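You operate a simulated robot arm through the tools that you are given. There is no shell and no other tool.

You are at the controls of a simulated two-armed robot. One attempt, no reset.

Task
Rub the blue-ended roller clean on the ribbed block and put it back.
Fine: use the blue cloth with cleaner from the open green tin; put the cloth back. What is to be rubbed or washed off counts as gone when no trace of it is left.

The check looks at the end state, three seconds after you hand in, the way a careful person would. Anything else that was tipped, shoved, dropped, spilled or broken makes it a failure. Flat cloth is picked up by pressing the open fingertips on it (5 to 10 N) and closing them slowly along it; thin cloth reads only 2 to 8 mm in the jaws.

Robot
Two 7-joint arms with two-finger parallel grippers on one trunk that stands fixed in place. Base frame: the origin is at the foot of the trunk, x ahead of it, y to its left, z up. Units: cm, rad, N and s.
The left shoulder is at [7.1, 15.6, 128], the right one opposite. Payload 3.91 kg a hand.
The tool frame of a hand sits at the grasp point between the pads (the TCP): z along the fingers, y along the line on which they close. The tips reach 3 cm beyond it. The gripper opens to 11 cm. The fingers are 2 cm wide and 1 cm thick; the gripper's body (4.8 by 11.2 cm) begins 5.5 cm behind the TCP.
Orientation is that of the tool frame in the base frame, as a unit quaternion [w, x, y, z]. With the fingers straight down and closing along the base's y, the tool's x points along the base's -x, its y along +y and its z along -z.

Tools
- The arms move only by the tool nudge_tool. It takes "left_series", "right_series" or both (then of equal length, played together; a hand with none holds still); each is a list of rows, each an object of numbers (a shift or turn left out is 0, a gripper value left out holds the last): "dx", "dy", "dz": the shift along the tool's x, y, z in cm; "rx", "ry", "rz": the turn, a rotation vector about the tool's x, y, z in rad; "claw": the closure, from 0 (fully open) to 1 (shut). In form: [{"dx": .., "dy": .., "dz": .., "rx": .., "ry": .., "rz": .., "claw": ..}, ...]. A call has 1 to 20 rows; each row shifts and turns the commanded pose from where the row before left it, along the tool's axes as they then stand. Each row takes 0.2 s and may step no farther than 5 cm and 0.15 rad from the row before; otherwise, or with a gripper value out of range, the whole call is refused. Where a pose cannot be reached the arm comes as near as it can. A force on the tool above 40 N (or 10 N above the force at the start of the call, whichever is more), or a blocked arm, ends the call early, and 0.2 s more pass. Each finger travels about 10.8 cm/s and halts on what it meets, pressing with about 44 N; the grip force reading is that of the motor and also rises with nothing between the fingers. The clock runs only during rows and for 0.2 s after the last one: add rows that do not move to give the fingers time. The reply holds the time, the measured pose of the TCP, the force on the tool along the base axes, the opening and the grip force, in the units named above and with some noise, with the torque about the TCP (base axes, N m) and any sound that the robot's microphone picked up.
- Cameras (640 x 400 px; columns grow to the right, rows downward): "scene" is now at [13.56, -3.11, 151.97]; the picture's right is [-0.34, -0.94, 0.00], its down [-0.44, 0.16, -0.88] and it looks along [0.83, -0.30, -0.47] (base axes); focal length 315 px, centre (320, 200). "left" rides on the left gripper at [7.2, -1.7, -10.4] in its tool frame; the picture's right is [0.23, 0.97, 0.00], its down [-0.76, 0.18, -0.62] and it looks along [-0.61, 0.14, 0.78] (tool axes); focal length 222 px, centre (320, 200). "right" rides on the right gripper at [7.2, 1.7, -10.3] in its tool frame; the picture's right is [-0.23, 0.97, 0.00], its down [-0.76, -0.18, -0.62] and it looks along [-0.61, -0.14, 0.78] (tool axes); focal length 222 px, centre (320, 200). There is no depth. A picture from a camera that has moved, and an enlarged one, comes with that camera's place and axes in the base frame and with its lens.
- capture(camera): a new picture of that camera. It takes no simulated time.
- raise_lower(by): slides the trunk up (or, below 0, down) by that many cm; the arms and the scene camera ride with it, the base frame stays. It gives what a move gives, with no picture.
- head_to(pan, tilt): turns the head with the scene camera to pan (to the left, within 1.501 rad either way) and tilt (down, from -0.506 to 1.204), counted from straight ahead of the robot. It gives what a move gives.
- inspect(camera, box): a new picture of the part [left, top, right, bottom] of that camera's present view, enlarged. It takes no simulated time.
- job_done(): hands the job in; it is judged then, once.

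Nothing tells you positions but the pictures and the camera data. Unless the task says otherwise, let go and move clear before handing in.

The tools are called after "Call:" by a JSON object that holds its "fn" and its "kwargs". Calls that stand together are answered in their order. nudge_tool: Moves the arms, as the interface text tells. Its arguments: {"type":"object","properties":{"left_series":{"type":"array","items":{"type":"object","properties":{"dx":{"type":"number"},"dy":{"type":"number"},"dz":{"type":"number"},"rx":{"type":"number"},"ry":{"type":"number"},"rz":{"type":"number"},"claw":{"type":"number"}}}},"right_series":{"type":"array","items":{"type":"object","properties":{"dx":{"type":"number"},"dy":{"type":"number"},"dz":{"type":"number"},"rx":{"type":"number"},"ry":{"type":"number"},"rz":{"type":"number"},"claw":{"type":"number"}}}}},"required":[]} The other tools are called the same way: raise_lower (by) slides the trunk up or down; head_to (pan, tilt) turns the head that bears the scene camera; capture (camera) takes a picture; inspect (camera, box) takes an enlarged picture of a part of a camera's view; job_done () hands the job in.

At the start:

```text
time_s: 0.0
left_tool_pos: [61.85, 16.6, 118.49]
left_ee_rot: [0.0, -0.001, 1.0, 0.0]
left_wrist_force: [0.2, -0.3, 0.1]
left_torque: [0.04, 0.02, 0.01]
left_finger_gap: 10.99
left_grip_force: 0.1
right_tool_pos: [58.52, -26.02, 122.46]
right_ee_rot: [-0.001, 0.0, 1.0, 0.0]
right_wrist_force: [0.2, -0.4, -0.3]
right_torque: [0.03, -0.02, 0.0]
right_finger_gap: 11.03
right_grip_force: 0.1
trunk travel left (down, up): [-72.5, 21.5]
head pan, tilt: [-0.344, 0.485]
```

scene: 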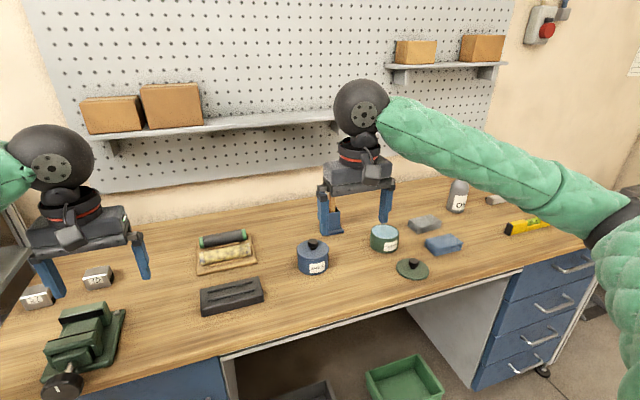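
right: 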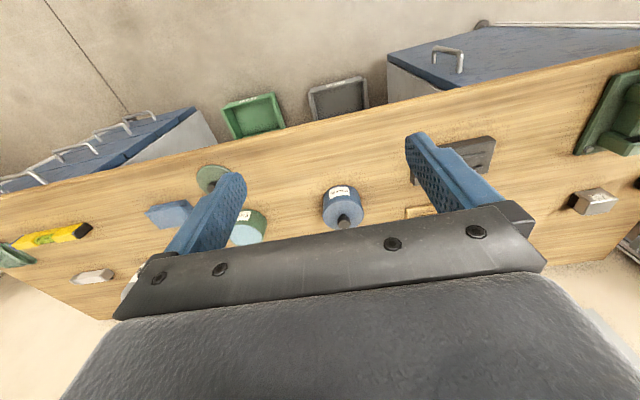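
left: 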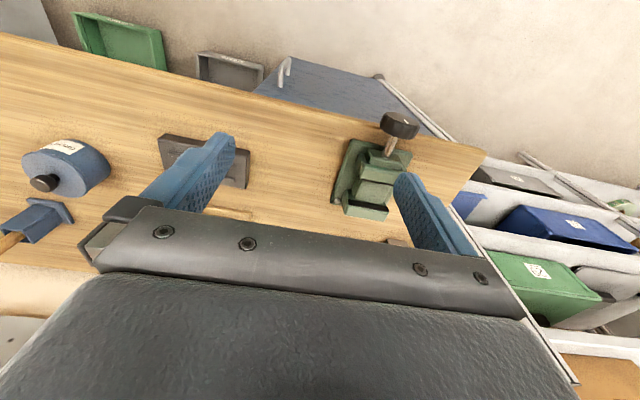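

I see a workbench with a vise, a dark block with slots, rollers or a ribbed block on a tray, a blue tin, an open green tin, cloths and a lid. I'll look closer at each before moving.

Call:
{"fn": "inspect", "kwargs": {"camera": "scene", "box": [180, 210, 340, 330]}}

Call:
{"fn": "inspect", "kwargs": {"camera": "scene", "box": [340, 170, 560, 300]}}

Call:
{"fn": "inspect", "kwargs": {"camera": "scene", "box": [0, 240, 180, 400]}}

Call:
{"fn": "inspect", "kwargs": {"camera": "right", "box": [120, 120, 560, 300]}}

```text
3.33 times, centred on (260, 270) of scene
camera zoom: at [13.56, -3.11, 151.97], right [-0.34, -0.94, 0.0], down [-0.44, 0.16, -0.88], along [0.83, -0.3, -0.47], focal length 1051 px, centre (520, -33)
```

zoom: 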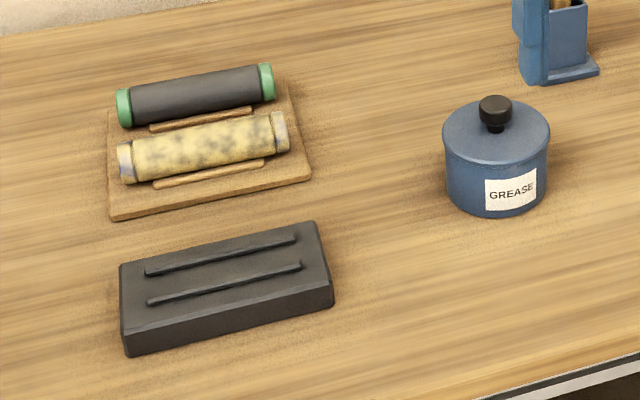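

```text
2.91 times, centred on (450, 235) of scene
camera zoom: at [13.56, -3.11, 151.97], right [-0.34, -0.94, 0.0], down [-0.44, 0.16, -0.88], along [0.83, -0.3, -0.47], focal length 917 px, centre (-58, 98)
```

zoom: 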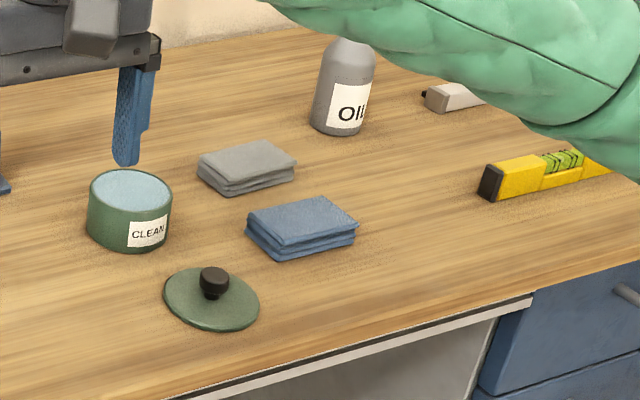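

```text
2.50 times, centred on (90, 320) of scene
camera zoom: at [13.56, -3.11, 151.97], right [-0.34, -0.94, 0.0], down [-0.44, 0.16, -0.88], along [0.83, -0.3, -0.47], focal length 788 px, centre (895, -100)
```

zoom: 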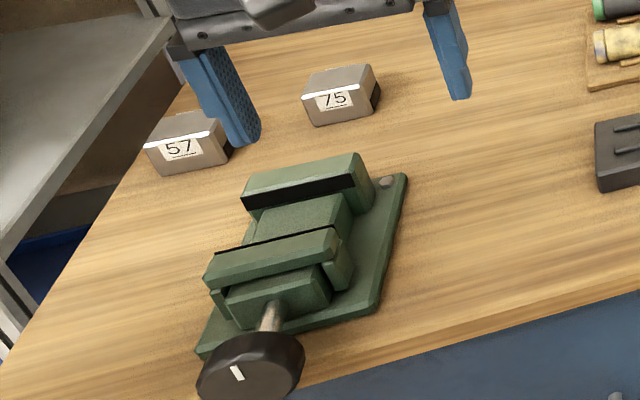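

```text
1.45 times, centred on (340, 210) of right
camera zoom: at [51.3, -24.25, 132.77], right [0.23, 0.97, 0.0], down [0.76, -0.18, 0.62], along [0.61, -0.14, -0.78], focal length 323 px, centre (291, 186)
```

zoom: 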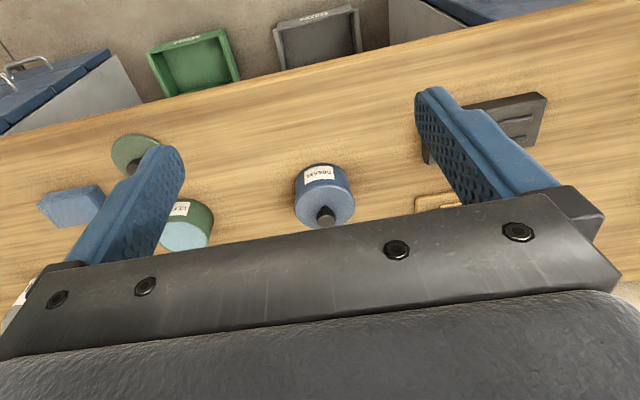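

The dirty roller sits at about x 94, y -2 on its rack behind the dark ribbed block at about (76, -2). The green tin is near (84, -50) and the blue cloth near (78, -69). I'll zoom in closer on each.

Call:
{"fn": "inspect", "kwargs": {"camera": "scene", "box": [190, 220, 270, 270]}}

Call:
{"fn": "inspect", "kwargs": {"camera": "scene", "box": [190, 265, 270, 315]}}

Call:
{"fn": "inspect", "kwargs": {"camera": "scene", "box": [360, 210, 472, 280]}}

Call:
{"fn": "inspect", "kwargs": {"camera": "left", "box": [0, 100, 300, 280]}}

```text
8.00 times, centred on (230, 245) of scene
camera zoom: at [13.56, -3.11, 151.97], right [-0.34, -0.94, 0.0], down [-0.44, 0.16, -0.88], along [0.83, -0.3, -0.47], focal length 2522 px, centre (1040, -160)
```

zoom: 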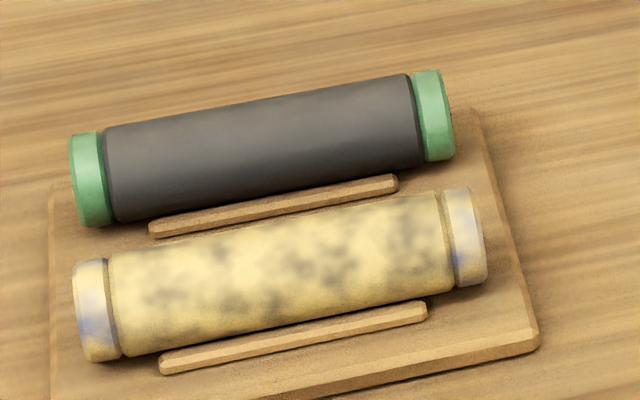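

```text
8.00 times, centred on (230, 290) of scene
camera zoom: at [13.56, -3.11, 151.97], right [-0.34, -0.94, 0.0], down [-0.44, 0.16, -0.88], along [0.83, -0.3, -0.47], focal length 2522 px, centre (1040, -520)
```

zoom: 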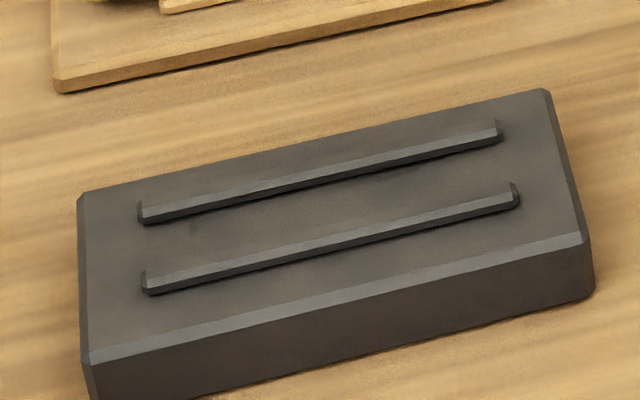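

```text
5.71 times, centred on (416, 245) of scene
camera zoom: at [13.56, -3.11, 151.97], right [-0.34, -0.94, 0.0], down [-0.44, 0.16, -0.88], along [0.83, -0.3, -0.47], focal length 1802 px, centre (-229, -57)
```

zoom: 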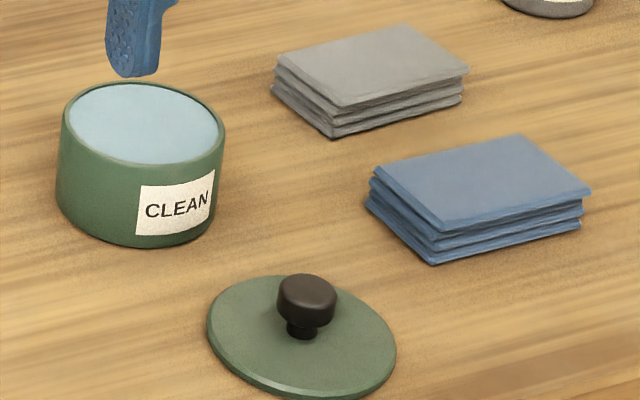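

```text
2.13 times, centred on (150, 190) of left
camera zoom: at [54.66, 14.84, 128.74], right [-0.23, 0.97, 0.0], down [0.76, 0.18, 0.62], along [0.61, 0.14, -0.78], focal length 474 px, centre (683, 221)
```

zoom: 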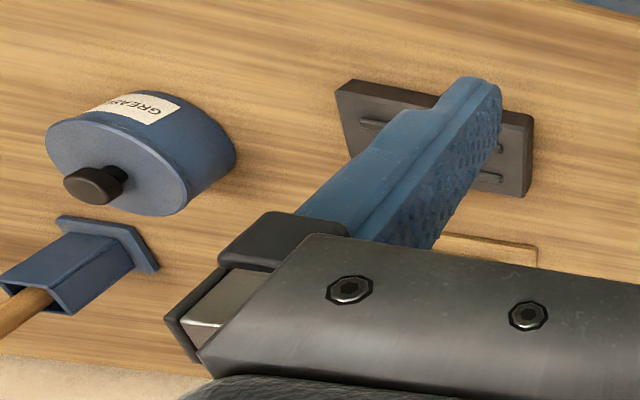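

The yellow grease covers the blue-ended roller, collars included, and the blue cloth is a folded pad about 6 x 10 cm at (78.6, -69). I'll move the right hand over the pad at height and turn it so the fingers close along x.

Call:
{"fn": "nudge_tool", "kwargs": {"right_series": [{"dx": -1.8, "dy": -4.3}, {"dx": -1.8, "dy": -4.3}, {"dx": -1.8, "dy": -4.3}, {"dx": -1.8, "dy": -4.3}, {"dx": -1.8, "dy": -4.3}, {"dx": -1.8, "dy": -4.3}, {"dx": -1.8, "dy": -4.3}, {"dx": -1.8, "dy": -4.3}, {"dx": -1.8, "dy": -4.3}, {"dx": -1.8, "dy": -4.3}, {}]}}

Call:
{"fn": "nudge_tool", "kwargs": {"right_series": [{"rz": 0.1428}, {"rz": 0.1428}, {"rz": 0.1428}, {"rz": 0.1428}, {"rz": 0.1428}, {"rz": 0.1428}, {"rz": 0.1428}, {"rz": 0.1428}, {"rz": 0.1428}, {"rz": 0.1428}, {"rz": 0.1428}, {}]}}

Call:
{"fn": "capture", "kwargs": {"camera": "right"}}

Call:
{"fn": "capture", "kwargs": {"camera": "scene"}}

```text
time_s: 2.4
left_tool_pos: [61.92, 16.58, 118.42]
left_ee_rot: [0.0, -0.001, 1.0, 0.0]
left_wrist_force: [0.0, -0.6, 0.2]
left_torque: [0.0, -0.04, 0.04]
left_finger_gap: 11.0
left_grip_force: 0.1
right_tool_pos: [76.52, -68.68, 122.53]
right_ee_rot: [0.0, 0.0, 1.0, 0.0]
right_wrist_force: [0.0, 0.2, -0.4]
right_torque: [0.0, -0.02, 0.03]
right_finger_gap: 10.99
right_grip_force: 0.0
trunk travel left (down, up): [-72.5, 21.5]
head pan, tilt: [-0.344, 0.485]
```

```text
time_s: 5.0
left_tool_pos: [61.87, 16.59, 118.44]
left_ee_rot: [0.0, 0.0, 1.0, 0.001]
left_wrist_force: [-0.1, 0.1, -0.5]
left_torque: [0.03, -0.01, 0.02]
left_finger_gap: 10.99
left_grip_force: 0.0
right_tool_pos: [76.48, -68.99, 122.51]
right_ee_rot: [0.0, 0.708, 0.706, 0.0]
right_wrist_force: [-0.2, -0.1, 0.1]
right_torque: [0.03, 0.02, -0.01]
right_finger_gap: 11.0
right_grip_force: 0.0
trunk travel left (down, up): [-72.5, 21.5]
head pan, tilt: [-0.344, 0.485]
```

```text
taken
camera right: at [78.25, -61.68, 132.75], right [0.97, -0.23, 0.0], down [-0.18, -0.76, 0.62], along [-0.14, -0.61, -0.78], focal length 222 px, centre (320, 200)
```

right: 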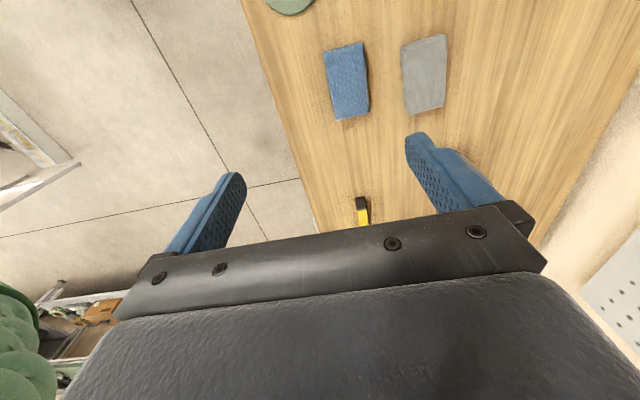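

```text
taken
camera scene: at [13.56, -3.13, 151.97], right [-0.34, -0.94, 0.0], down [-0.44, 0.16, -0.88], along [0.83, -0.3, -0.47], focal length 315 px, centre (320, 200)
```

scene: 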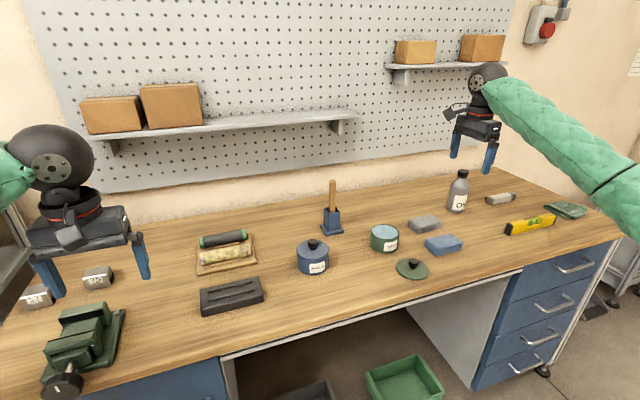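

The right hand reaches this spot without trouble. I'll zoom in on the pad from both cameras to fix its position accurately.

Call:
{"fn": "inspect", "kwargs": {"camera": "right", "box": [260, 20, 460, 145]}}

Call:
{"fn": "inspect", "kwargs": {"camera": "scene", "box": [416, 225, 472, 260]}}

```text
3.20 times, centred on (360, 82) of right
camera zoom: at [78.25, -61.68, 132.75], right [0.97, -0.23, 0.0], down [-0.18, -0.76, 0.62], along [-0.14, -0.61, -0.78], focal length 711 px, centre (192, 576)
```

zoom: 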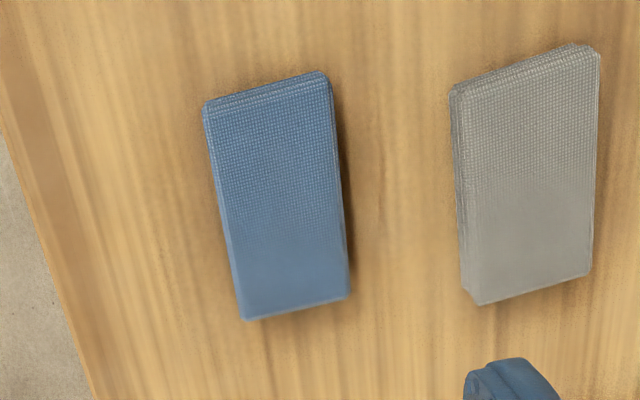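

```text
11.43 times, centred on (444, 242) of scene
camera zoom: at [13.56, -3.13, 151.97], right [-0.34, -0.94, 0.0], down [-0.44, 0.16, -0.88], along [0.83, -0.3, -0.47], focal length 3604 px, centre (-1097, -286)
```

zoom: 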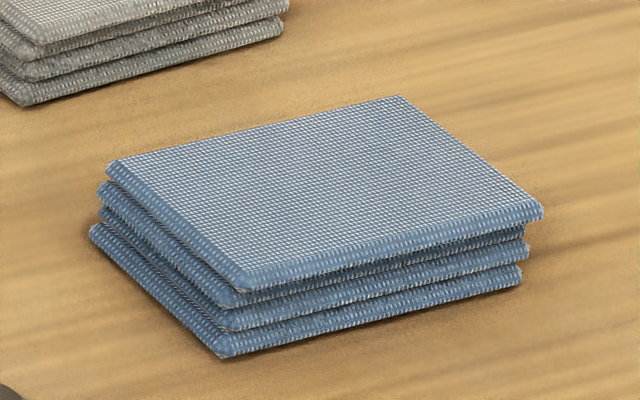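

The two views together put the pad's top centre at about (80.6, -70.4, 91.3) and the table near z 89. I'll come down partway over it and check again.

Call:
{"fn": "nudge_tool", "kwargs": {"right_series": [{"dx": -0.28, "dy": 0.82, "dz": 4}, {"dx": -0.28, "dy": 0.82, "dz": 4}, {"dx": -0.28, "dy": 0.82, "dz": 4}, {"dx": -0.28, "dy": 0.82, "dz": 4}, {"dx": -0.28, "dy": 0.82, "dz": 4}, {}]}}

Call:
{"fn": "capture", "kwargs": {"camera": "right"}}

Call:
{"fn": "inspect", "kwargs": {"camera": "scene", "box": [396, 180, 492, 270]}}

```text
time_s: 6.4
left_tool_pos: [61.8, 16.68, 118.33]
left_ee_rot: [0.001, -0.001, 1.0, 0.0]
left_wrist_force: [0.3, 0.1, 0.2]
left_torque: [0.04, -0.01, 0.03]
left_finger_gap: 11.0
left_grip_force: 0.0
right_tool_pos: [80.56, -70.37, 102.82]
right_ee_rot: [0.001, 0.708, 0.707, 0.001]
right_wrist_force: [0.2, 0.2, -0.5]
right_torque: [0.0, 0.0, 0.0]
right_finger_gap: 10.98
right_grip_force: 0.0
trunk travel left (down, up): [-72.5, 21.5]
head pan, tilt: [-0.344, 0.485]
```

```text
taken
camera right: at [82.25, -63.03, 113.08], right [0.97, -0.23, 0.0], down [-0.18, -0.76, 0.62], along [-0.14, -0.61, -0.78], focal length 222 px, centre (320, 200)
```

right: 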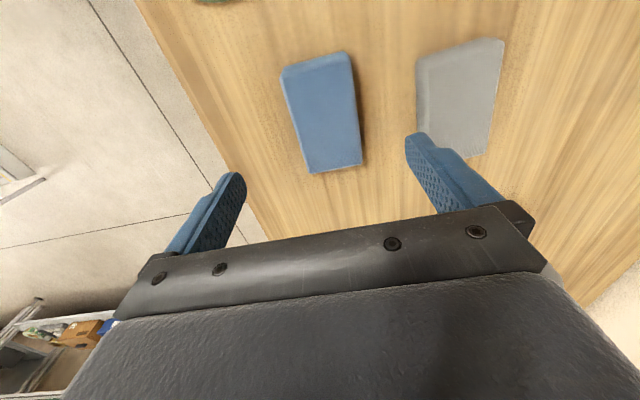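

```text
4.44 times, centred on (444, 225) of scene
camera zoom: at [13.52, -3.09, 151.97], right [-0.34, -0.94, 0.0], down [-0.44, 0.16, -0.88], along [0.83, -0.3, -0.47], focal length 1401 px, centre (-231, 89)
```

zoom: 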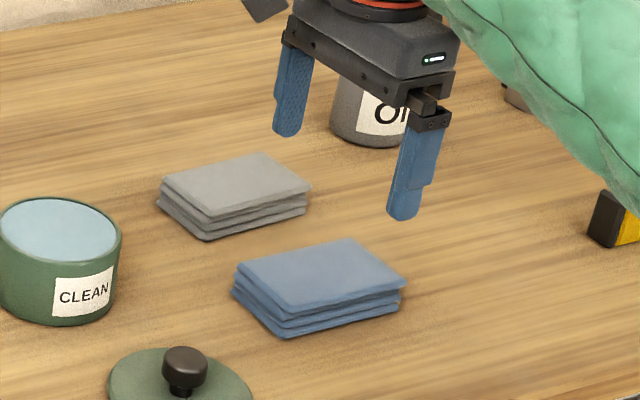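

The hand is centred over the pad, so I'll lower the open fingers around its two long sides.

Call:
{"fn": "nudge_tool", "kwargs": {"right_series": [{"dz": 2}, {"dz": 2}, {"dz": 2}, {"dz": 1.5}, {"dz": 1}, {"dz": 0.7}, {"dz": 0.5}, {}]}}

Call:
{"fn": "capture", "kwargs": {"camera": "right"}}

Call:
{"fn": "inspect", "kwargs": {"camera": "scene", "box": [412, 200, 492, 260]}}

```text
time_s: 8.2
left_tool_pos: [61.91, 16.62, 118.36]
left_ee_rot: [0.0, 0.0, 1.0, 0.0]
left_wrist_force: [-0.1, 1.0, -0.5]
left_torque: [0.03, 0.03, 0.02]
left_finger_gap: 10.99
left_grip_force: 0.1
right_tool_pos: [80.7, -70.22, 92.7]
right_ee_rot: [-0.001, 0.707, 0.707, 0.0]
right_wrist_force: [0.0, -0.1, -0.5]
right_torque: [0.0, -0.05, -0.02]
right_finger_gap: 10.99
right_grip_force: 0.0
trunk travel left (down, up): [-72.5, 21.5]
head pan, tilt: [-0.344, 0.485]
```

```text
taken
camera right: at [82.36, -63.07, 103.09], right [0.97, -0.23, 0.0], down [-0.18, -0.76, 0.62], along [-0.14, -0.61, -0.78], focal length 222 px, centre (320, 200)
```

right: 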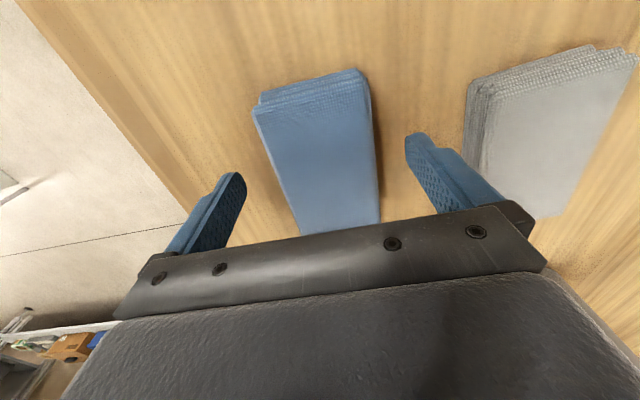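

```text
6.67 times, centred on (452, 230) of scene
camera zoom: at [13.56, -3.12, 151.97], right [-0.34, -0.94, 0.0], down [-0.44, 0.16, -0.88], along [0.83, -0.3, -0.47], focal length 2102 px, centre (-560, 0)
```

zoom: 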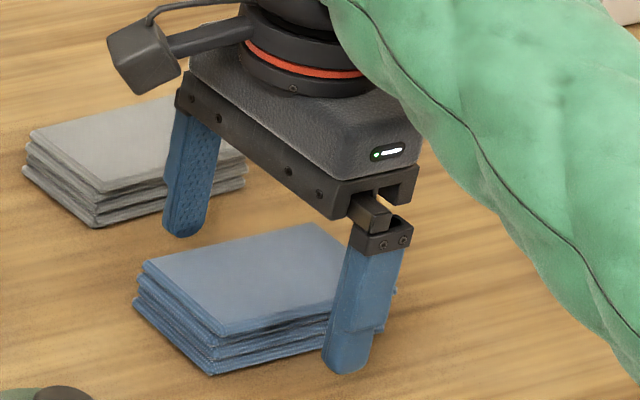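

The fingers straddle the pad with the tips just above the table. I'll close slowly and read the gap.

Call:
{"fn": "nudge_tool", "kwargs": {"right_series": [{"claw": 0.1}, {"claw": 0.2}, {"claw": 0.3}, {"claw": 0.35}, {"claw": 0.4}, {"claw": 0.43}, {"claw": 0.46}, {}]}}

Call:
{"fn": "capture", "kwargs": {"camera": "right"}}

Call:
{"fn": "inspect", "kwargs": {"camera": "scene", "box": [412, 200, 492, 260]}}

```text
time_s: 10.0
left_tool_pos: [61.78, 16.65, 118.46]
left_ee_rot: [0.0, -0.001, 1.0, 0.001]
left_wrist_force: [0.5, -0.3, 0.2]
left_torque: [0.05, 0.0, 0.03]
left_finger_gap: 10.99
left_grip_force: 0.1
right_tool_pos: [80.66, -70.3, 92.97]
right_ee_rot: [0.0, 0.707, 0.707, 0.0]
right_wrist_force: [0.2, -0.1, 0.5]
right_torque: [0.0, 0.05, 0.01]
right_finger_gap: 6.37
right_grip_force: 43.8
trunk travel left (down, up): [-72.5, 21.5]
head pan, tilt: [-0.344, 0.485]
```

```text
taken
camera right: at [82.36, -63.06, 103.1], right [0.97, -0.23, 0.0], down [-0.18, -0.76, 0.62], along [-0.14, -0.61, -0.78], focal length 222 px, centre (320, 200)
```

right: 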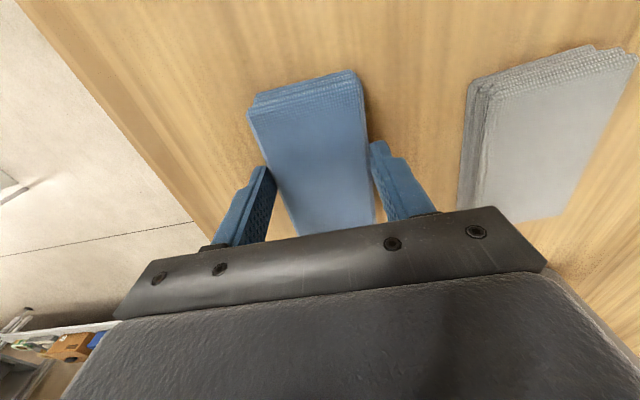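

```text
6.67 times, centred on (452, 230) of scene
camera zoom: at [13.56, -3.12, 151.97], right [-0.34, -0.94, 0.0], down [-0.44, 0.16, -0.88], along [0.83, -0.3, -0.47], focal length 2102 px, centre (-560, 0)
```

zoom: 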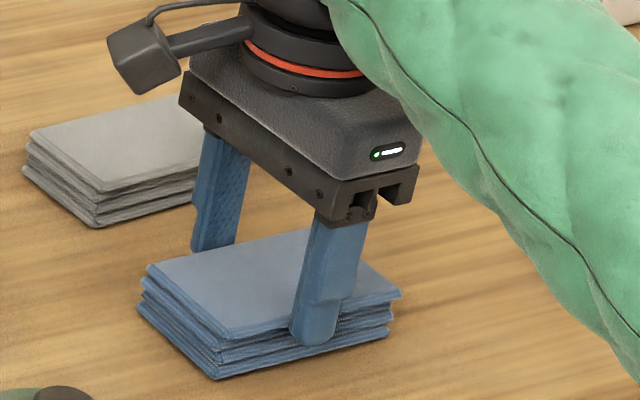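

The grip is firm at 6.37 cm with the pad between the pads; its home is TCP (80.66, -70.3, 92.9). I'll lift it and move toward the green tin.

Call:
{"fn": "nudge_tool", "kwargs": {"right_series": [{"claw": 0.6}, {"dz": -1}, {"dz": -2}, {"dz": -4}, {"dz": -4}, {"dz": -4}, {}]}}

Call:
{"fn": "capture", "kwargs": {"camera": "right"}}

Call:
{"fn": "inspect", "kwargs": {"camera": "scene", "box": [360, 180, 488, 270]}}

```text
time_s: 11.6
left_tool_pos: [62.12, 16.58, 118.36]
left_ee_rot: [0.0, 0.0, 1.0, 0.0]
left_wrist_force: [0.1, 0.5, 0.5]
left_torque: [0.02, -0.01, 0.0]
left_finger_gap: 11.0
left_grip_force: 0.0
right_tool_pos: [80.57, -70.44, 107.68]
right_ee_rot: [-0.001, 0.707, 0.707, -0.001]
right_wrist_force: [-0.1, -0.7, 0.1]
right_torque: [-0.03, -0.02, 0.01]
right_finger_gap: 6.35
right_grip_force: 44.0
trunk travel left (down, up): [-72.5, 21.5]
head pan, tilt: [-0.344, 0.485]
```

```text
taken
camera right: at [82.24, -63.08, 117.89], right [0.97, -0.23, 0.0], down [-0.18, -0.76, 0.62], along [-0.14, -0.61, -0.78], focal length 222 px, centre (320, 200)
```

right: 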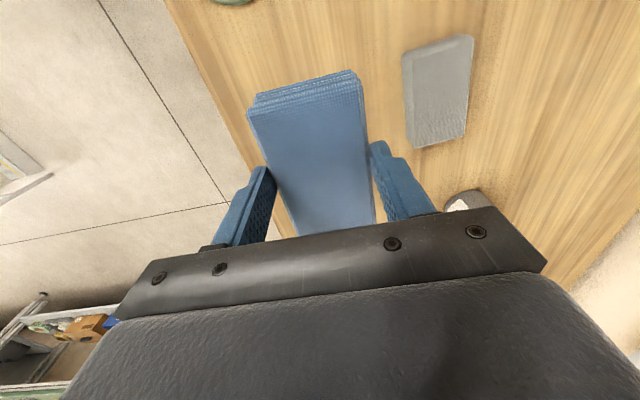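

```text
4.44 times, centred on (424, 225) of scene
camera zoom: at [13.69, -3.12, 151.95], right [-0.34, -0.94, 0.0], down [-0.44, 0.16, -0.88], along [0.83, -0.3, -0.47], focal length 1401 px, centre (-142, 89)
```

zoom: 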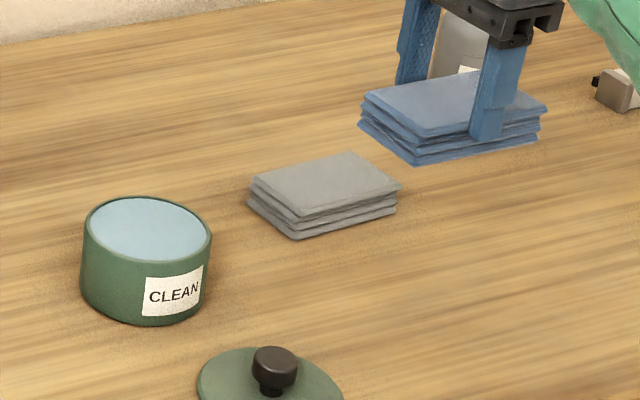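

The pad came up cleanly and behaves as a firm block. I'll move beside the tin to see it in the right camera.

Call:
{"fn": "nudge_tool", "kwargs": {"right_series": [{"dx": 3.7, "dy": -0.3, "dz": -0.5}, {"dx": 3.7, "dy": -0.3, "dz": -0.5}, {"dx": 3.7, "dy": -0.3}, {"dx": 3.7, "dy": -0.3}, {"dx": 3.7, "dy": -0.3}, {}]}}

Call:
{"fn": "capture", "kwargs": {"camera": "right"}}

Call:
{"fn": "inspect", "kwargs": {"camera": "scene", "box": [350, 210, 430, 260]}}

```text
time_s: 13.0
left_tool_pos: [61.78, 16.48, 118.4]
left_ee_rot: [0.0, -0.001, 1.0, 0.0]
left_wrist_force: [-0.4, -0.4, -0.5]
left_torque: [0.0, 0.01, -0.03]
left_finger_gap: 10.99
left_grip_force: 0.1
right_tool_pos: [78.83, -51.71, 108.75]
right_ee_rot: [-0.001, 0.707, 0.707, 0.001]
right_wrist_force: [-0.1, -0.5, -0.6]
right_torque: [0.03, 0.01, -0.02]
right_finger_gap: 6.37
right_grip_force: 43.8
trunk travel left (down, up): [-72.5, 21.5]
head pan, tilt: [-0.344, 0.485]
```

```text
taken
camera right: at [80.42, -44.43, 119.01], right [0.97, -0.23, 0.0], down [-0.18, -0.76, 0.62], along [-0.14, -0.61, -0.78], focal length 222 px, centre (320, 200)
```

right: 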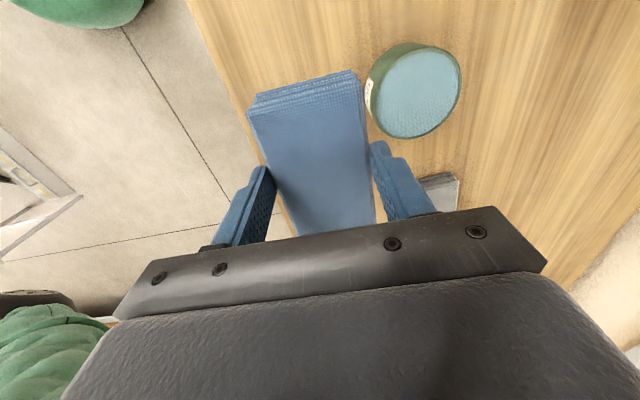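

```text
8.00 times, centred on (390, 235) of scene
camera zoom: at [13.55, -3.19, 151.97], right [-0.34, -0.94, 0.0], down [-0.44, 0.16, -0.88], along [0.83, -0.3, -0.47], focal length 2522 px, centre (-240, -80)
```

zoom: 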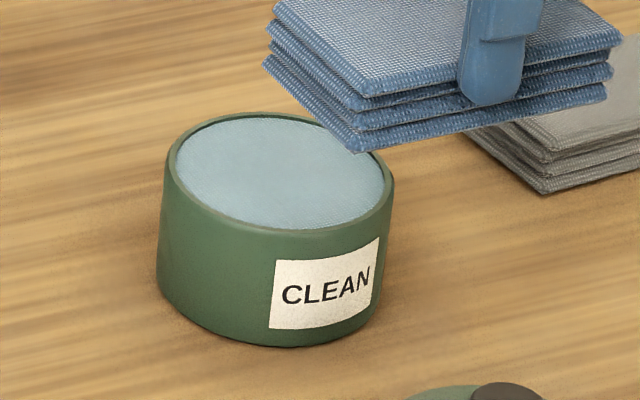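

The tin's rim centre is near (88.9, -52.7, 94) and the light blue cleaner sits just under the rim. The pad is longer than the tin is wide, so I'll move over it and tilt the pad to dip one end.

Call:
{"fn": "nudge_tool", "kwargs": {"right_series": [{"dy": 3.4}, {"dy": 3.4}, {"dy": 3.3}, {"ry": 0.15}, {"ry": 0.15}, {"ry": 0.15}, {"ry": 0.15}, {"ry": 0.15}, {}]}}

Call:
{"fn": "inspect", "kwargs": {"camera": "scene", "box": [334, 150, 446, 260]}}

Call:
{"fn": "capture", "kwargs": {"camera": "right"}}

```text
time_s: 15.0
left_tool_pos: [61.9, 16.71, 118.37]
left_ee_rot: [0.0, -0.001, 1.0, 0.0]
left_wrist_force: [0.1, -0.5, 0.2]
left_torque: [0.0, 0.01, 0.0]
left_finger_gap: 10.98
left_grip_force: 0.0
right_tool_pos: [89.18, -51.87, 108.8]
right_ee_rot: [-0.259, 0.658, 0.658, 0.258]
right_wrist_force: [-0.6, -0.8, -0.6]
right_torque: [-0.02, -0.03, 0.0]
right_finger_gap: 6.37
right_grip_force: 43.9
trunk travel left (down, up): [-72.5, 21.5]
head pan, tilt: [-0.344, 0.485]
```

```text
3.64 times, centred on (390, 205) of scene
camera zoom: at [13.54, -3.1, 151.97], right [-0.34, -0.94, 0.0], down [-0.44, 0.16, -0.88], along [0.83, -0.3, -0.47], focal length 1147 px, centre (66, 182)
```

zoom: 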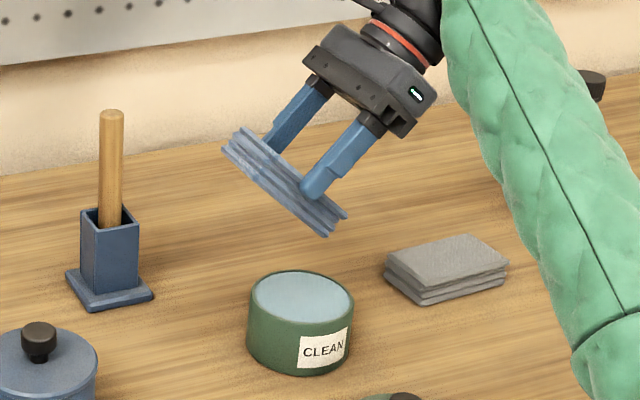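

```text
taken
camera right: at [90.91, -53.57, 121.23], right [0.97, -0.17, -0.16], down [-0.18, -0.98, -0.06], along [-0.14, 0.09, -0.99], focal length 222 px, centre (320, 200)
```

right: 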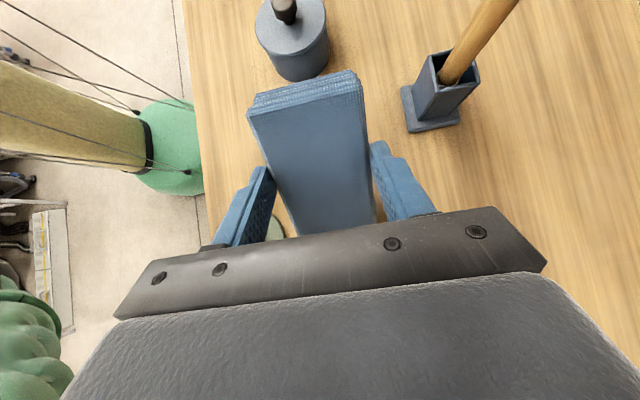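

The tilt matches my prediction, with the lower end about 6.4 cm below the TCP. I'll descend most of the way toward the cleaner and look.

Call:
{"fn": "nudge_tool", "kwargs": {"right_series": [{"dx": 0.366, "dz": 0.341}, {"dx": -1.36, "dz": 1.463}, {"dx": -1.36, "dz": 1.463}, {"dx": -1.36, "dz": 1.463}, {"dx": -0.68, "dz": 0.732}, {}]}}

Call:
{"fn": "inspect", "kwargs": {"camera": "scene", "box": [350, 200, 430, 260]}}

Call:
{"fn": "capture", "kwargs": {"camera": "right"}}

```text
time_s: 16.4
left_tool_pos: [61.87, 16.63, 118.43]
left_ee_rot: [0.0, -0.001, 1.0, 0.0]
left_wrist_force: [-0.9, -0.3, 0.0]
left_torque: [0.0, 0.01, -0.03]
left_finger_gap: 10.97
left_grip_force: 0.0
right_tool_pos: [89.19, -51.41, 101.94]
right_ee_rot: [-0.259, 0.658, 0.658, 0.258]
right_wrist_force: [0.5, 0.4, 0.2]
right_torque: [0.01, 0.01, -0.01]
right_finger_gap: 6.36
right_grip_force: 44.1
trunk travel left (down, up): [-72.5, 21.5]
head pan, tilt: [-0.344, 0.485]
```

```text
6.67 times, centred on (390, 230) of scene
camera zoom: at [13.57, -3.1, 151.97], right [-0.34, -0.94, 0.0], down [-0.44, 0.16, -0.88], along [0.83, -0.3, -0.47], focal length 2102 px, centre (-147, 0)
```

zoom: 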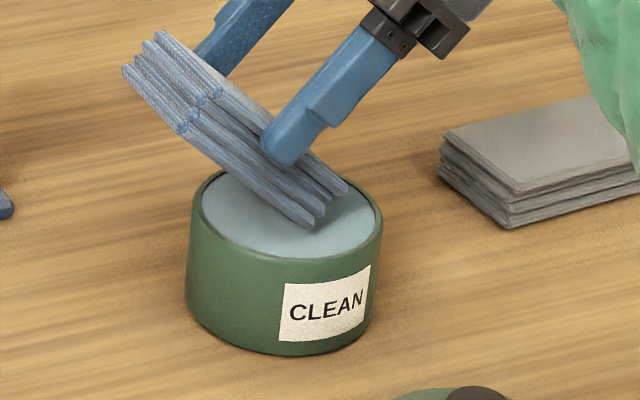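

```text
taken
camera right: at [90.93, -53.14, 114.26], right [0.97, -0.17, -0.15], down [-0.18, -0.98, -0.06], along [-0.14, 0.09, -0.99], focal length 222 px, centre (320, 200)
```

right: 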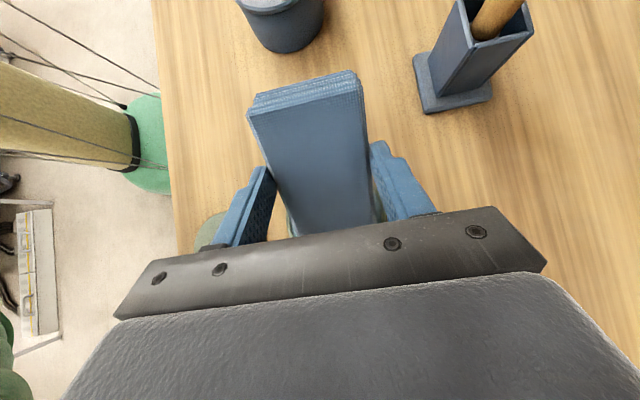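

The lower edge is just above the cleaner and inside the rim. I'll go down in small steps.

Call:
{"fn": "nudge_tool", "kwargs": {"right_series": [{"dx": -0.34, "dz": 0.366}, {"dx": -0.34, "dz": 0.366}, {}]}}

Call:
{"fn": "inspect", "kwargs": {"camera": "scene", "box": [360, 210, 424, 258]}}

```text
time_s: 17.2
left_tool_pos: [61.69, 16.73, 118.49]
left_ee_rot: [0.001, -0.001, 1.0, -0.001]
left_wrist_force: [0.1, 0.1, 0.6]
left_torque: [-0.01, 0.01, -0.04]
left_finger_gap: 10.99
left_grip_force: 0.1
right_tool_pos: [89.25, -51.22, 101.29]
right_ee_rot: [-0.257, 0.658, 0.659, 0.26]
right_wrist_force: [6.9, -2.1, 32.0]
right_torque: [-0.58, -0.09, -0.01]
right_finger_gap: 6.37
right_grip_force: 44.7
trunk travel left (down, up): [-72.5, 21.5]
head pan, tilt: [-0.344, 0.485]
```

```text
8.33 times, centred on (392, 234) of scene
camera zoom: at [13.32, -2.94, 152.04], right [-0.34, -0.94, 0.0], down [-0.44, 0.16, -0.89], along [0.83, -0.3, -0.47], focal length 2628 px, centre (-280, -83)
```

zoom: 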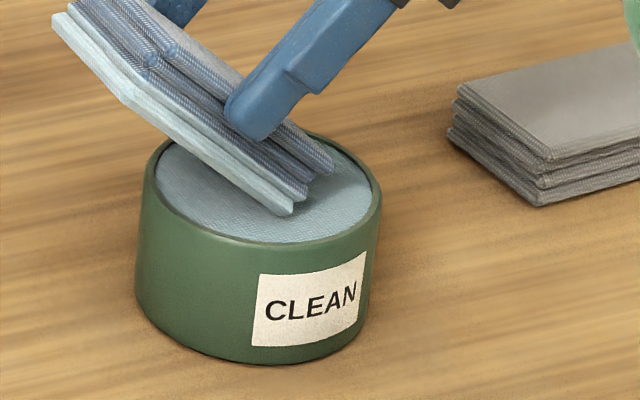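

The pad touched the cleaner and its whole underside turned light blue, so it's loaded. I'll lift straight up and level it.

Call:
{"fn": "nudge_tool", "kwargs": {"right_series": [{"dx": 0.34, "dz": -0.366}, {"dx": 0.68, "dz": -0.732}, {"dx": 1.36, "dz": -1.463}, {"dx": 2.04, "dz": -2.2}, {"dx": 2.04, "dz": -2.2}, {"ry": -0.15}, {"ry": -0.15}, {"ry": -0.15}, {"ry": -0.15}, {"ry": -0.15}, {}]}}

Call:
{"fn": "capture", "kwargs": {"camera": "scene"}}

Call:
{"fn": "inspect", "kwargs": {"camera": "scene", "box": [350, 160, 430, 260]}}

```text
time_s: 19.6
left_tool_pos: [61.96, 16.68, 118.37]
left_ee_rot: [0.0, -0.001, 1.0, 0.0]
left_wrist_force: [-0.3, -0.7, -1.1]
left_torque: [0.02, 0.03, 0.01]
left_finger_gap: 11.02
left_grip_force: 0.1
right_tool_pos: [89.29, -51.38, 110.29]
right_ee_rot: [0.001, 0.707, 0.707, -0.001]
right_wrist_force: [-0.4, 0.4, -0.2]
right_torque: [-0.02, 0.0, 0.0]
right_finger_gap: 6.37
right_grip_force: 44.0
trunk travel left (down, up): [-72.5, 21.5]
head pan, tilt: [-0.344, 0.485]
```

```text
taken
camera scene: at [13.6, -3.16, 151.96], right [-0.34, -0.94, 0.0], down [-0.44, 0.16, -0.88], along [0.83, -0.3, -0.47], focal length 315 px, centre (320, 200)
```

scene: 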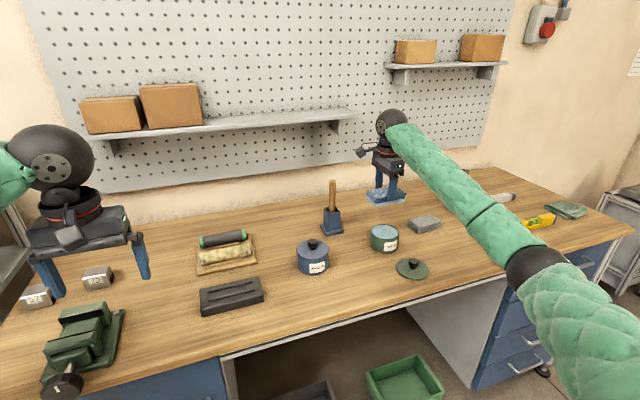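

```text
4.00 times, centred on (390, 210) of scene
camera zoom: at [13.6, -3.16, 151.96], right [-0.34, -0.94, 0.0], down [-0.44, 0.16, -0.88], along [0.83, -0.3, -0.47], focal length 1261 px, centre (40, 160)
```

zoom: 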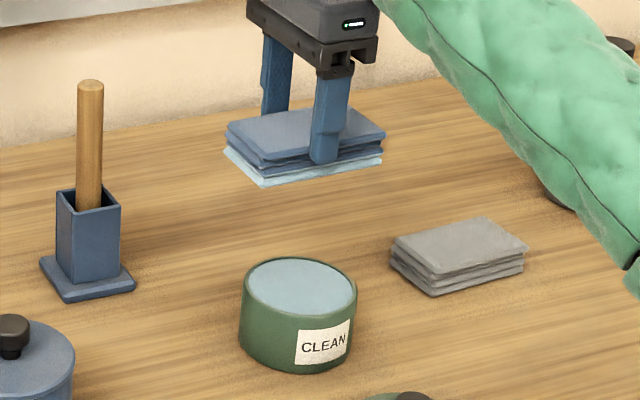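

The whole bottom layer is wet with cleaner and the tin hasn't moved. Now I'll bring the left hand forward to see the roller and block from above.

Call:
{"fn": "nudge_tool", "kwargs": {"left_series": [{"dx": -3.6, "dy": -3}, {"dx": -3.6, "dy": -3}, {"dx": -3.6, "dy": -3}, {"dx": -2.6, "dy": -3}, {"dx": -2.6, "dy": -3}, {}]}}

Call:
{"fn": "capture", "kwargs": {"camera": "left"}}

Call:
{"fn": "inspect", "kwargs": {"camera": "left", "box": [240, 0, 560, 200]}}

```text
time_s: 21.0
left_tool_pos: [78.08, 1.5, 118.14]
left_ee_rot: [0.0, 0.0, 1.0, -0.001]
left_wrist_force: [0.5, 0.4, -0.6]
left_torque: [0.0, 0.0, 0.01]
left_finger_gap: 11.0
left_grip_force: 0.0
right_tool_pos: [89.15, -51.26, 110.31]
right_ee_rot: [0.0, 0.707, 0.707, 0.001]
right_wrist_force: [-0.7, -0.3, -1.0]
right_torque: [-0.01, -0.03, 0.03]
right_finger_gap: 6.38
right_grip_force: 44.2
trunk travel left (down, up): [-72.5, 21.5]
head pan, tilt: [-0.344, 0.485]
```

```text
taken
camera left: at [70.79, -0.12, 128.38], right [-0.23, 0.97, 0.0], down [0.76, 0.18, 0.62], along [0.61, 0.14, -0.78], focal length 222 px, centre (320, 200)
```

left: 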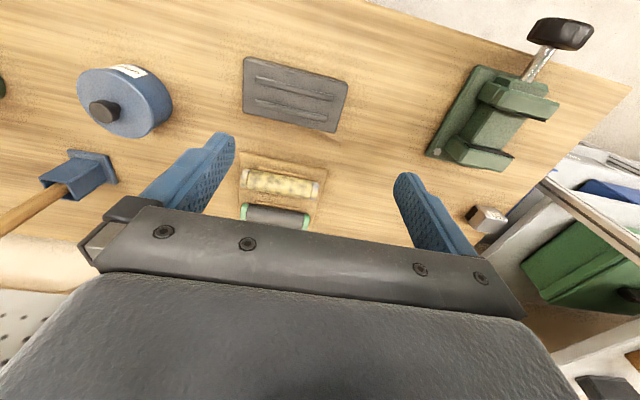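

```text
2.00 times, centred on (400, 100) of left
camera zoom: at [70.79, -0.12, 128.38], right [-0.23, 0.97, 0.0], down [0.76, 0.18, 0.62], along [0.61, 0.14, -0.78], focal length 444 px, centre (160, 400)
```

zoom: 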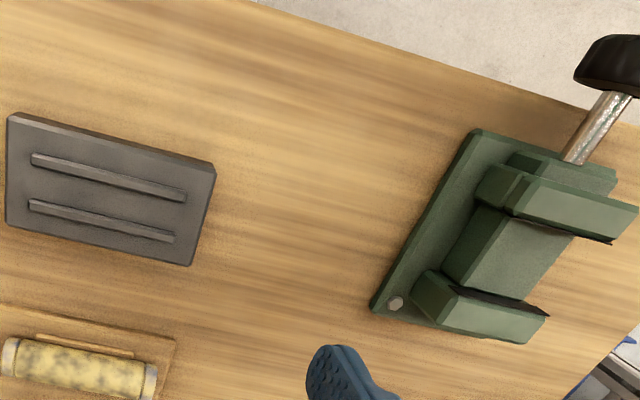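

I can see the block, rack and both rollers here. I'll enlarge them for measurement.

Call:
{"fn": "inspect", "kwargs": {"camera": "left", "box": [220, 140, 348, 220]}}

Call:
{"fn": "inspect", "kwargs": {"camera": "left", "box": [230, 50, 358, 130]}}

Call:
{"fn": "inspect", "kwargs": {"camera": "scene", "box": [184, 220, 280, 320]}}

```text
5.00 times, centred on (284, 180) of left
camera zoom: at [70.79, -0.12, 128.38], right [-0.23, 0.97, 0.0], down [0.76, 0.18, 0.62], along [0.61, 0.14, -0.78], focal length 1111 px, centre (500, 300)
```

zoom: 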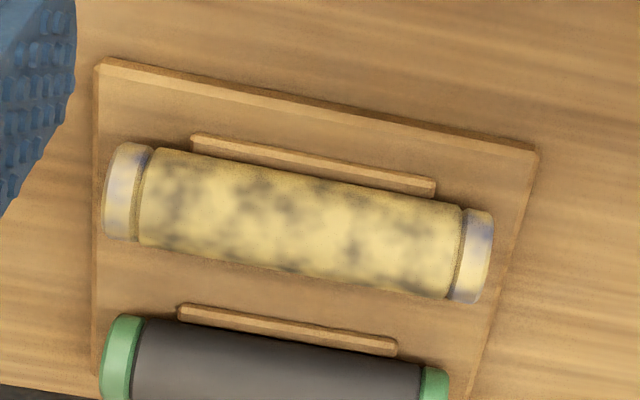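

```text
5.00 times, centred on (294, 90) of left
camera zoom: at [70.79, -0.12, 128.38], right [-0.23, 0.97, 0.0], down [0.76, 0.18, 0.62], along [0.61, 0.14, -0.78], focal length 1111 px, centre (450, 750)
```

zoom: 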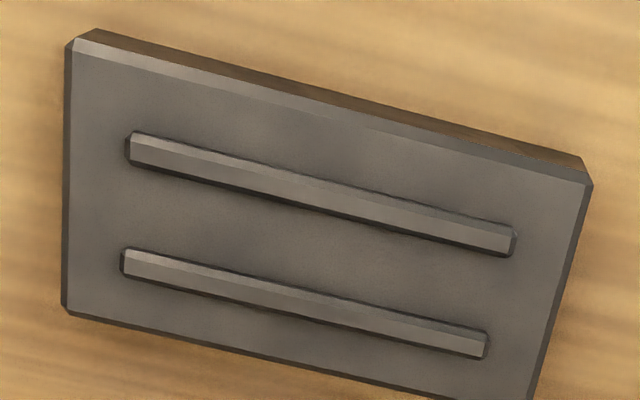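

```text
4.00 times, centred on (232, 270) of scene
camera zoom: at [13.53, -3.01, 151.97], right [-0.34, -0.94, 0.0], down [-0.44, 0.16, -0.88], along [0.83, -0.3, -0.47], focal length 1261 px, centre (672, -80)
```

zoom: 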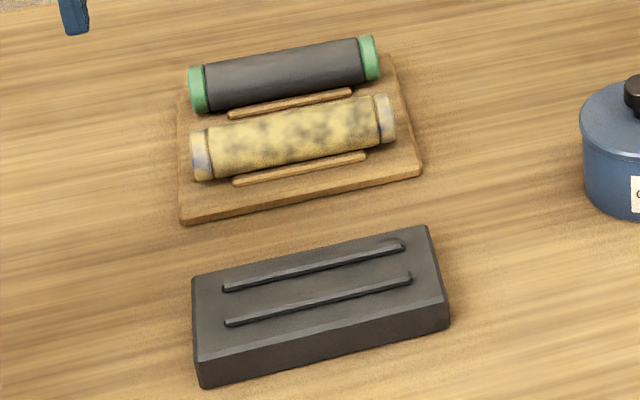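

The roller's centre is about (96.3, -2.0), 14.4 cm long and 3.7 cm thick, lying along y. The block's rib cradle is centred near (80.5, -2). I'll turn the left hand to close along x and half-close it so it clears the green-ended roller.

Call:
{"fn": "nudge_tool", "kwargs": {"left_series": [{"rz": -0.1428, "claw": 0.1}, {"rz": -0.1428, "claw": 0.2}, {"rz": -0.1428, "claw": 0.36}, {"rz": -0.1428}, {"rz": -0.1428}, {"rz": -0.1428}, {"rz": -0.1428}, {"rz": -0.1428}, {"rz": -0.1428}, {"rz": -0.1428}, {"rz": -0.1428}, {"dy": -4.5, "dx": 0.85}, {"dy": -4.5, "dx": 0.85}, {"dy": -4.5, "dx": 0.9}, {"dy": -4.5, "dx": 0.9}, {}]}}

Call:
{"fn": "capture", "kwargs": {"camera": "left"}}

Call:
{"fn": "capture", "kwargs": {"camera": "scene"}}

```text
time_s: 24.4
left_tool_pos: [96.01, -1.97, 118.31]
left_ee_rot: [0.0, 0.708, -0.706, 0.0]
left_wrist_force: [-0.2, 1.2, 0.5]
left_torque: [-0.02, -0.02, -0.01]
left_finger_gap: 7.05
left_grip_force: 0.1
right_tool_pos: [89.24, -51.18, 110.52]
right_ee_rot: [0.0, 0.707, 0.708, -0.001]
right_wrist_force: [-0.6, -0.5, -0.3]
right_torque: [-0.01, -0.02, 0.01]
right_finger_gap: 6.36
right_grip_force: 44.1
trunk travel left (down, up): [-72.5, 21.5]
head pan, tilt: [-0.344, 0.485]
```

```text
taken
camera left: at [97.78, -9.16, 128.59], right [-0.97, -0.23, 0.0], down [-0.18, 0.76, 0.62], along [-0.14, 0.61, -0.78], focal length 222 px, centre (320, 200)
```

left: 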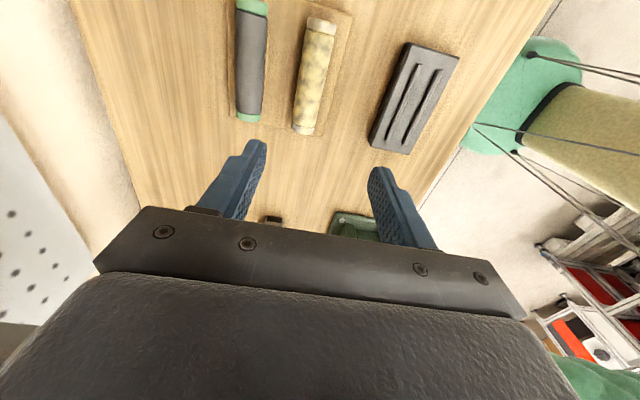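

```text
taken
camera scene: at [13.51, -2.97, 151.98], right [-0.34, -0.94, 0.0], down [-0.44, 0.16, -0.88], along [0.83, -0.3, -0.47], focal length 315 px, centre (320, 200)
```

scene: 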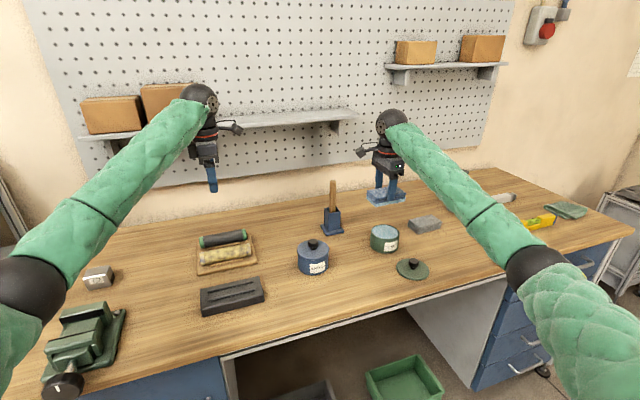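

The left hand reaches well over the roller. I'll zoom in to refine the alignment.

Call:
{"fn": "inspect", "kwargs": {"camera": "left", "box": [220, 0, 380, 150]}}

```text
2.67 times, centred on (300, 75) of left
camera zoom: at [97.78, -9.16, 128.59], right [-0.97, -0.23, 0.0], down [-0.18, 0.76, 0.62], along [-0.14, 0.61, -0.78], focal length 592 px, centre (373, 533)
```

zoom: 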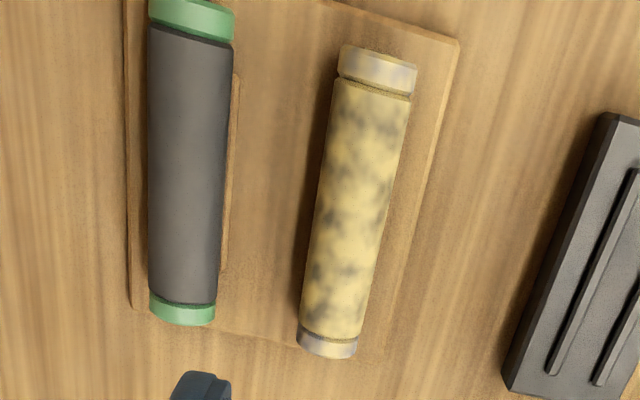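

Call:
{"fn": "nudge_tool", "kwargs": {"left_series": [{"dy": -0.9, "dz": 3}, {"dz": 4}, {"dz": 4}, {"dz": 3}, {}]}}

Call:
{"fn": "capture", "kwargs": {"camera": "left"}}

Call:
{"fn": "inspect", "kwargs": {"camera": "scene", "box": [180, 170, 290, 280]}}

```text
time_s: 25.6
left_tool_pos: [96.93, -1.65, 104.26]
left_ee_rot: [0.0, 0.708, -0.706, -0.001]
left_wrist_force: [-0.1, -0.9, -0.4]
left_torque: [0.01, -0.02, -0.01]
left_finger_gap: 7.03
left_grip_force: 0.0
right_tool_pos: [89.27, -51.3, 110.5]
right_ee_rot: [-0.001, 0.707, 0.707, 0.0]
right_wrist_force: [0.5, -0.9, -0.2]
right_torque: [0.0, -0.02, 0.02]
right_finger_gap: 6.36
right_grip_force: 44.0
trunk travel left (down, up): [-72.5, 21.5]
head pan, tilt: [-0.344, 0.485]
```

```text
taken
camera left: at [98.56, -8.88, 114.55], right [-0.97, -0.23, 0.0], down [-0.18, 0.76, 0.62], along [-0.14, 0.61, -0.78], focal length 222 px, centre (320, 200)
```

left: 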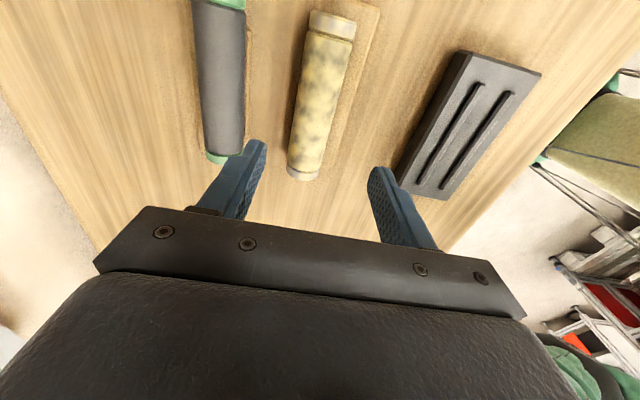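

```text
3.64 times, centred on (235, 225) of scene
camera zoom: at [13.55, -3.13, 151.97], right [-0.34, -0.94, 0.0], down [-0.44, 0.16, -0.88], along [0.83, -0.3, -0.47], focal length 1147 px, centre (629, 109)
```

zoom: 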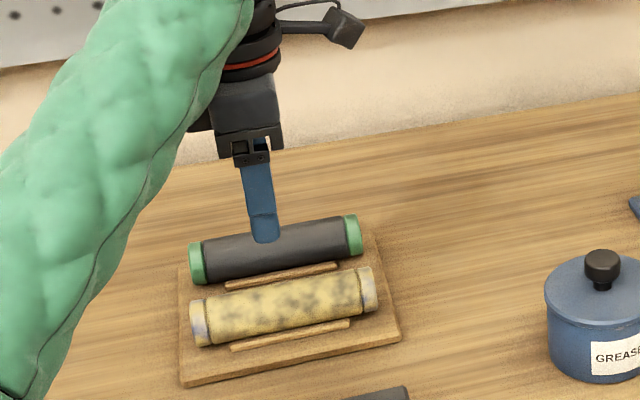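

The roller lies at about x 97.0, y -2.2. I'll lower the half-open fingers astride its middle.

Call:
{"fn": "nudge_tool", "kwargs": {"left_series": [{"dx": 0.5, "dz": 3}, {"dz": 3}, {"dz": 2}, {"dz": 1}, {"dz": 0.5}, {}]}}

Call:
{"fn": "capture", "kwargs": {"camera": "left"}}

Call:
{"fn": "inspect", "kwargs": {"camera": "scene", "box": [190, 205, 270, 275]}}

```text
time_s: 27.0
left_tool_pos: [96.93, -2.33, 94.8]
left_ee_rot: [0.0, 0.707, -0.707, -0.001]
left_wrist_force: [0.1, -0.5, -0.6]
left_torque: [0.0, 0.04, 0.03]
left_finger_gap: 7.05
left_grip_force: 0.1
right_tool_pos: [89.28, -51.4, 110.37]
right_ee_rot: [0.0, 0.707, 0.707, 0.0]
right_wrist_force: [0.2, 0.3, 0.8]
right_torque: [-0.04, -0.01, 0.0]
right_finger_gap: 6.37
right_grip_force: 44.5
trunk travel left (down, up): [-72.5, 21.5]
head pan, tilt: [-0.344, 0.485]
```

```text
taken
camera left: at [98.63, -9.6, 105.14], right [-0.97, -0.23, 0.0], down [-0.18, 0.76, 0.62], along [-0.14, 0.61, -0.78], focal length 222 px, centre (320, 200)
```

left: 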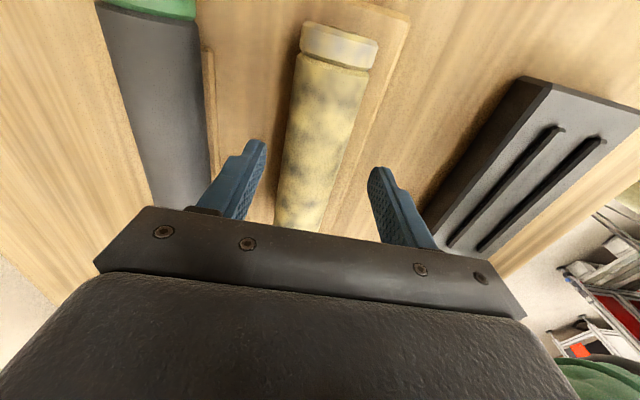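

```text
5.71 times, centred on (230, 240) of scene
camera zoom: at [13.6, -3.13, 151.96], right [-0.34, -0.94, 0.0], down [-0.44, 0.16, -0.88], along [0.83, -0.3, -0.47], focal length 1802 px, centre (834, -29)
```

zoom: 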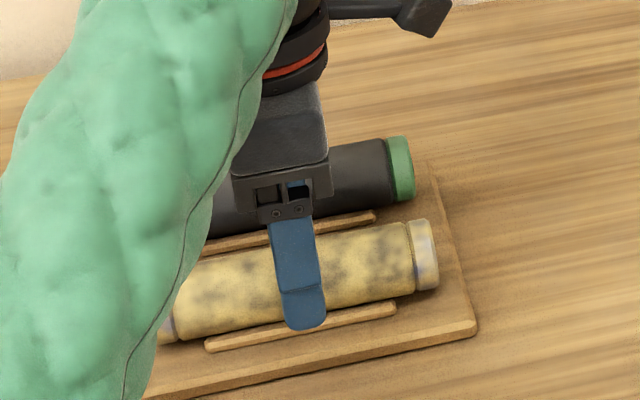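

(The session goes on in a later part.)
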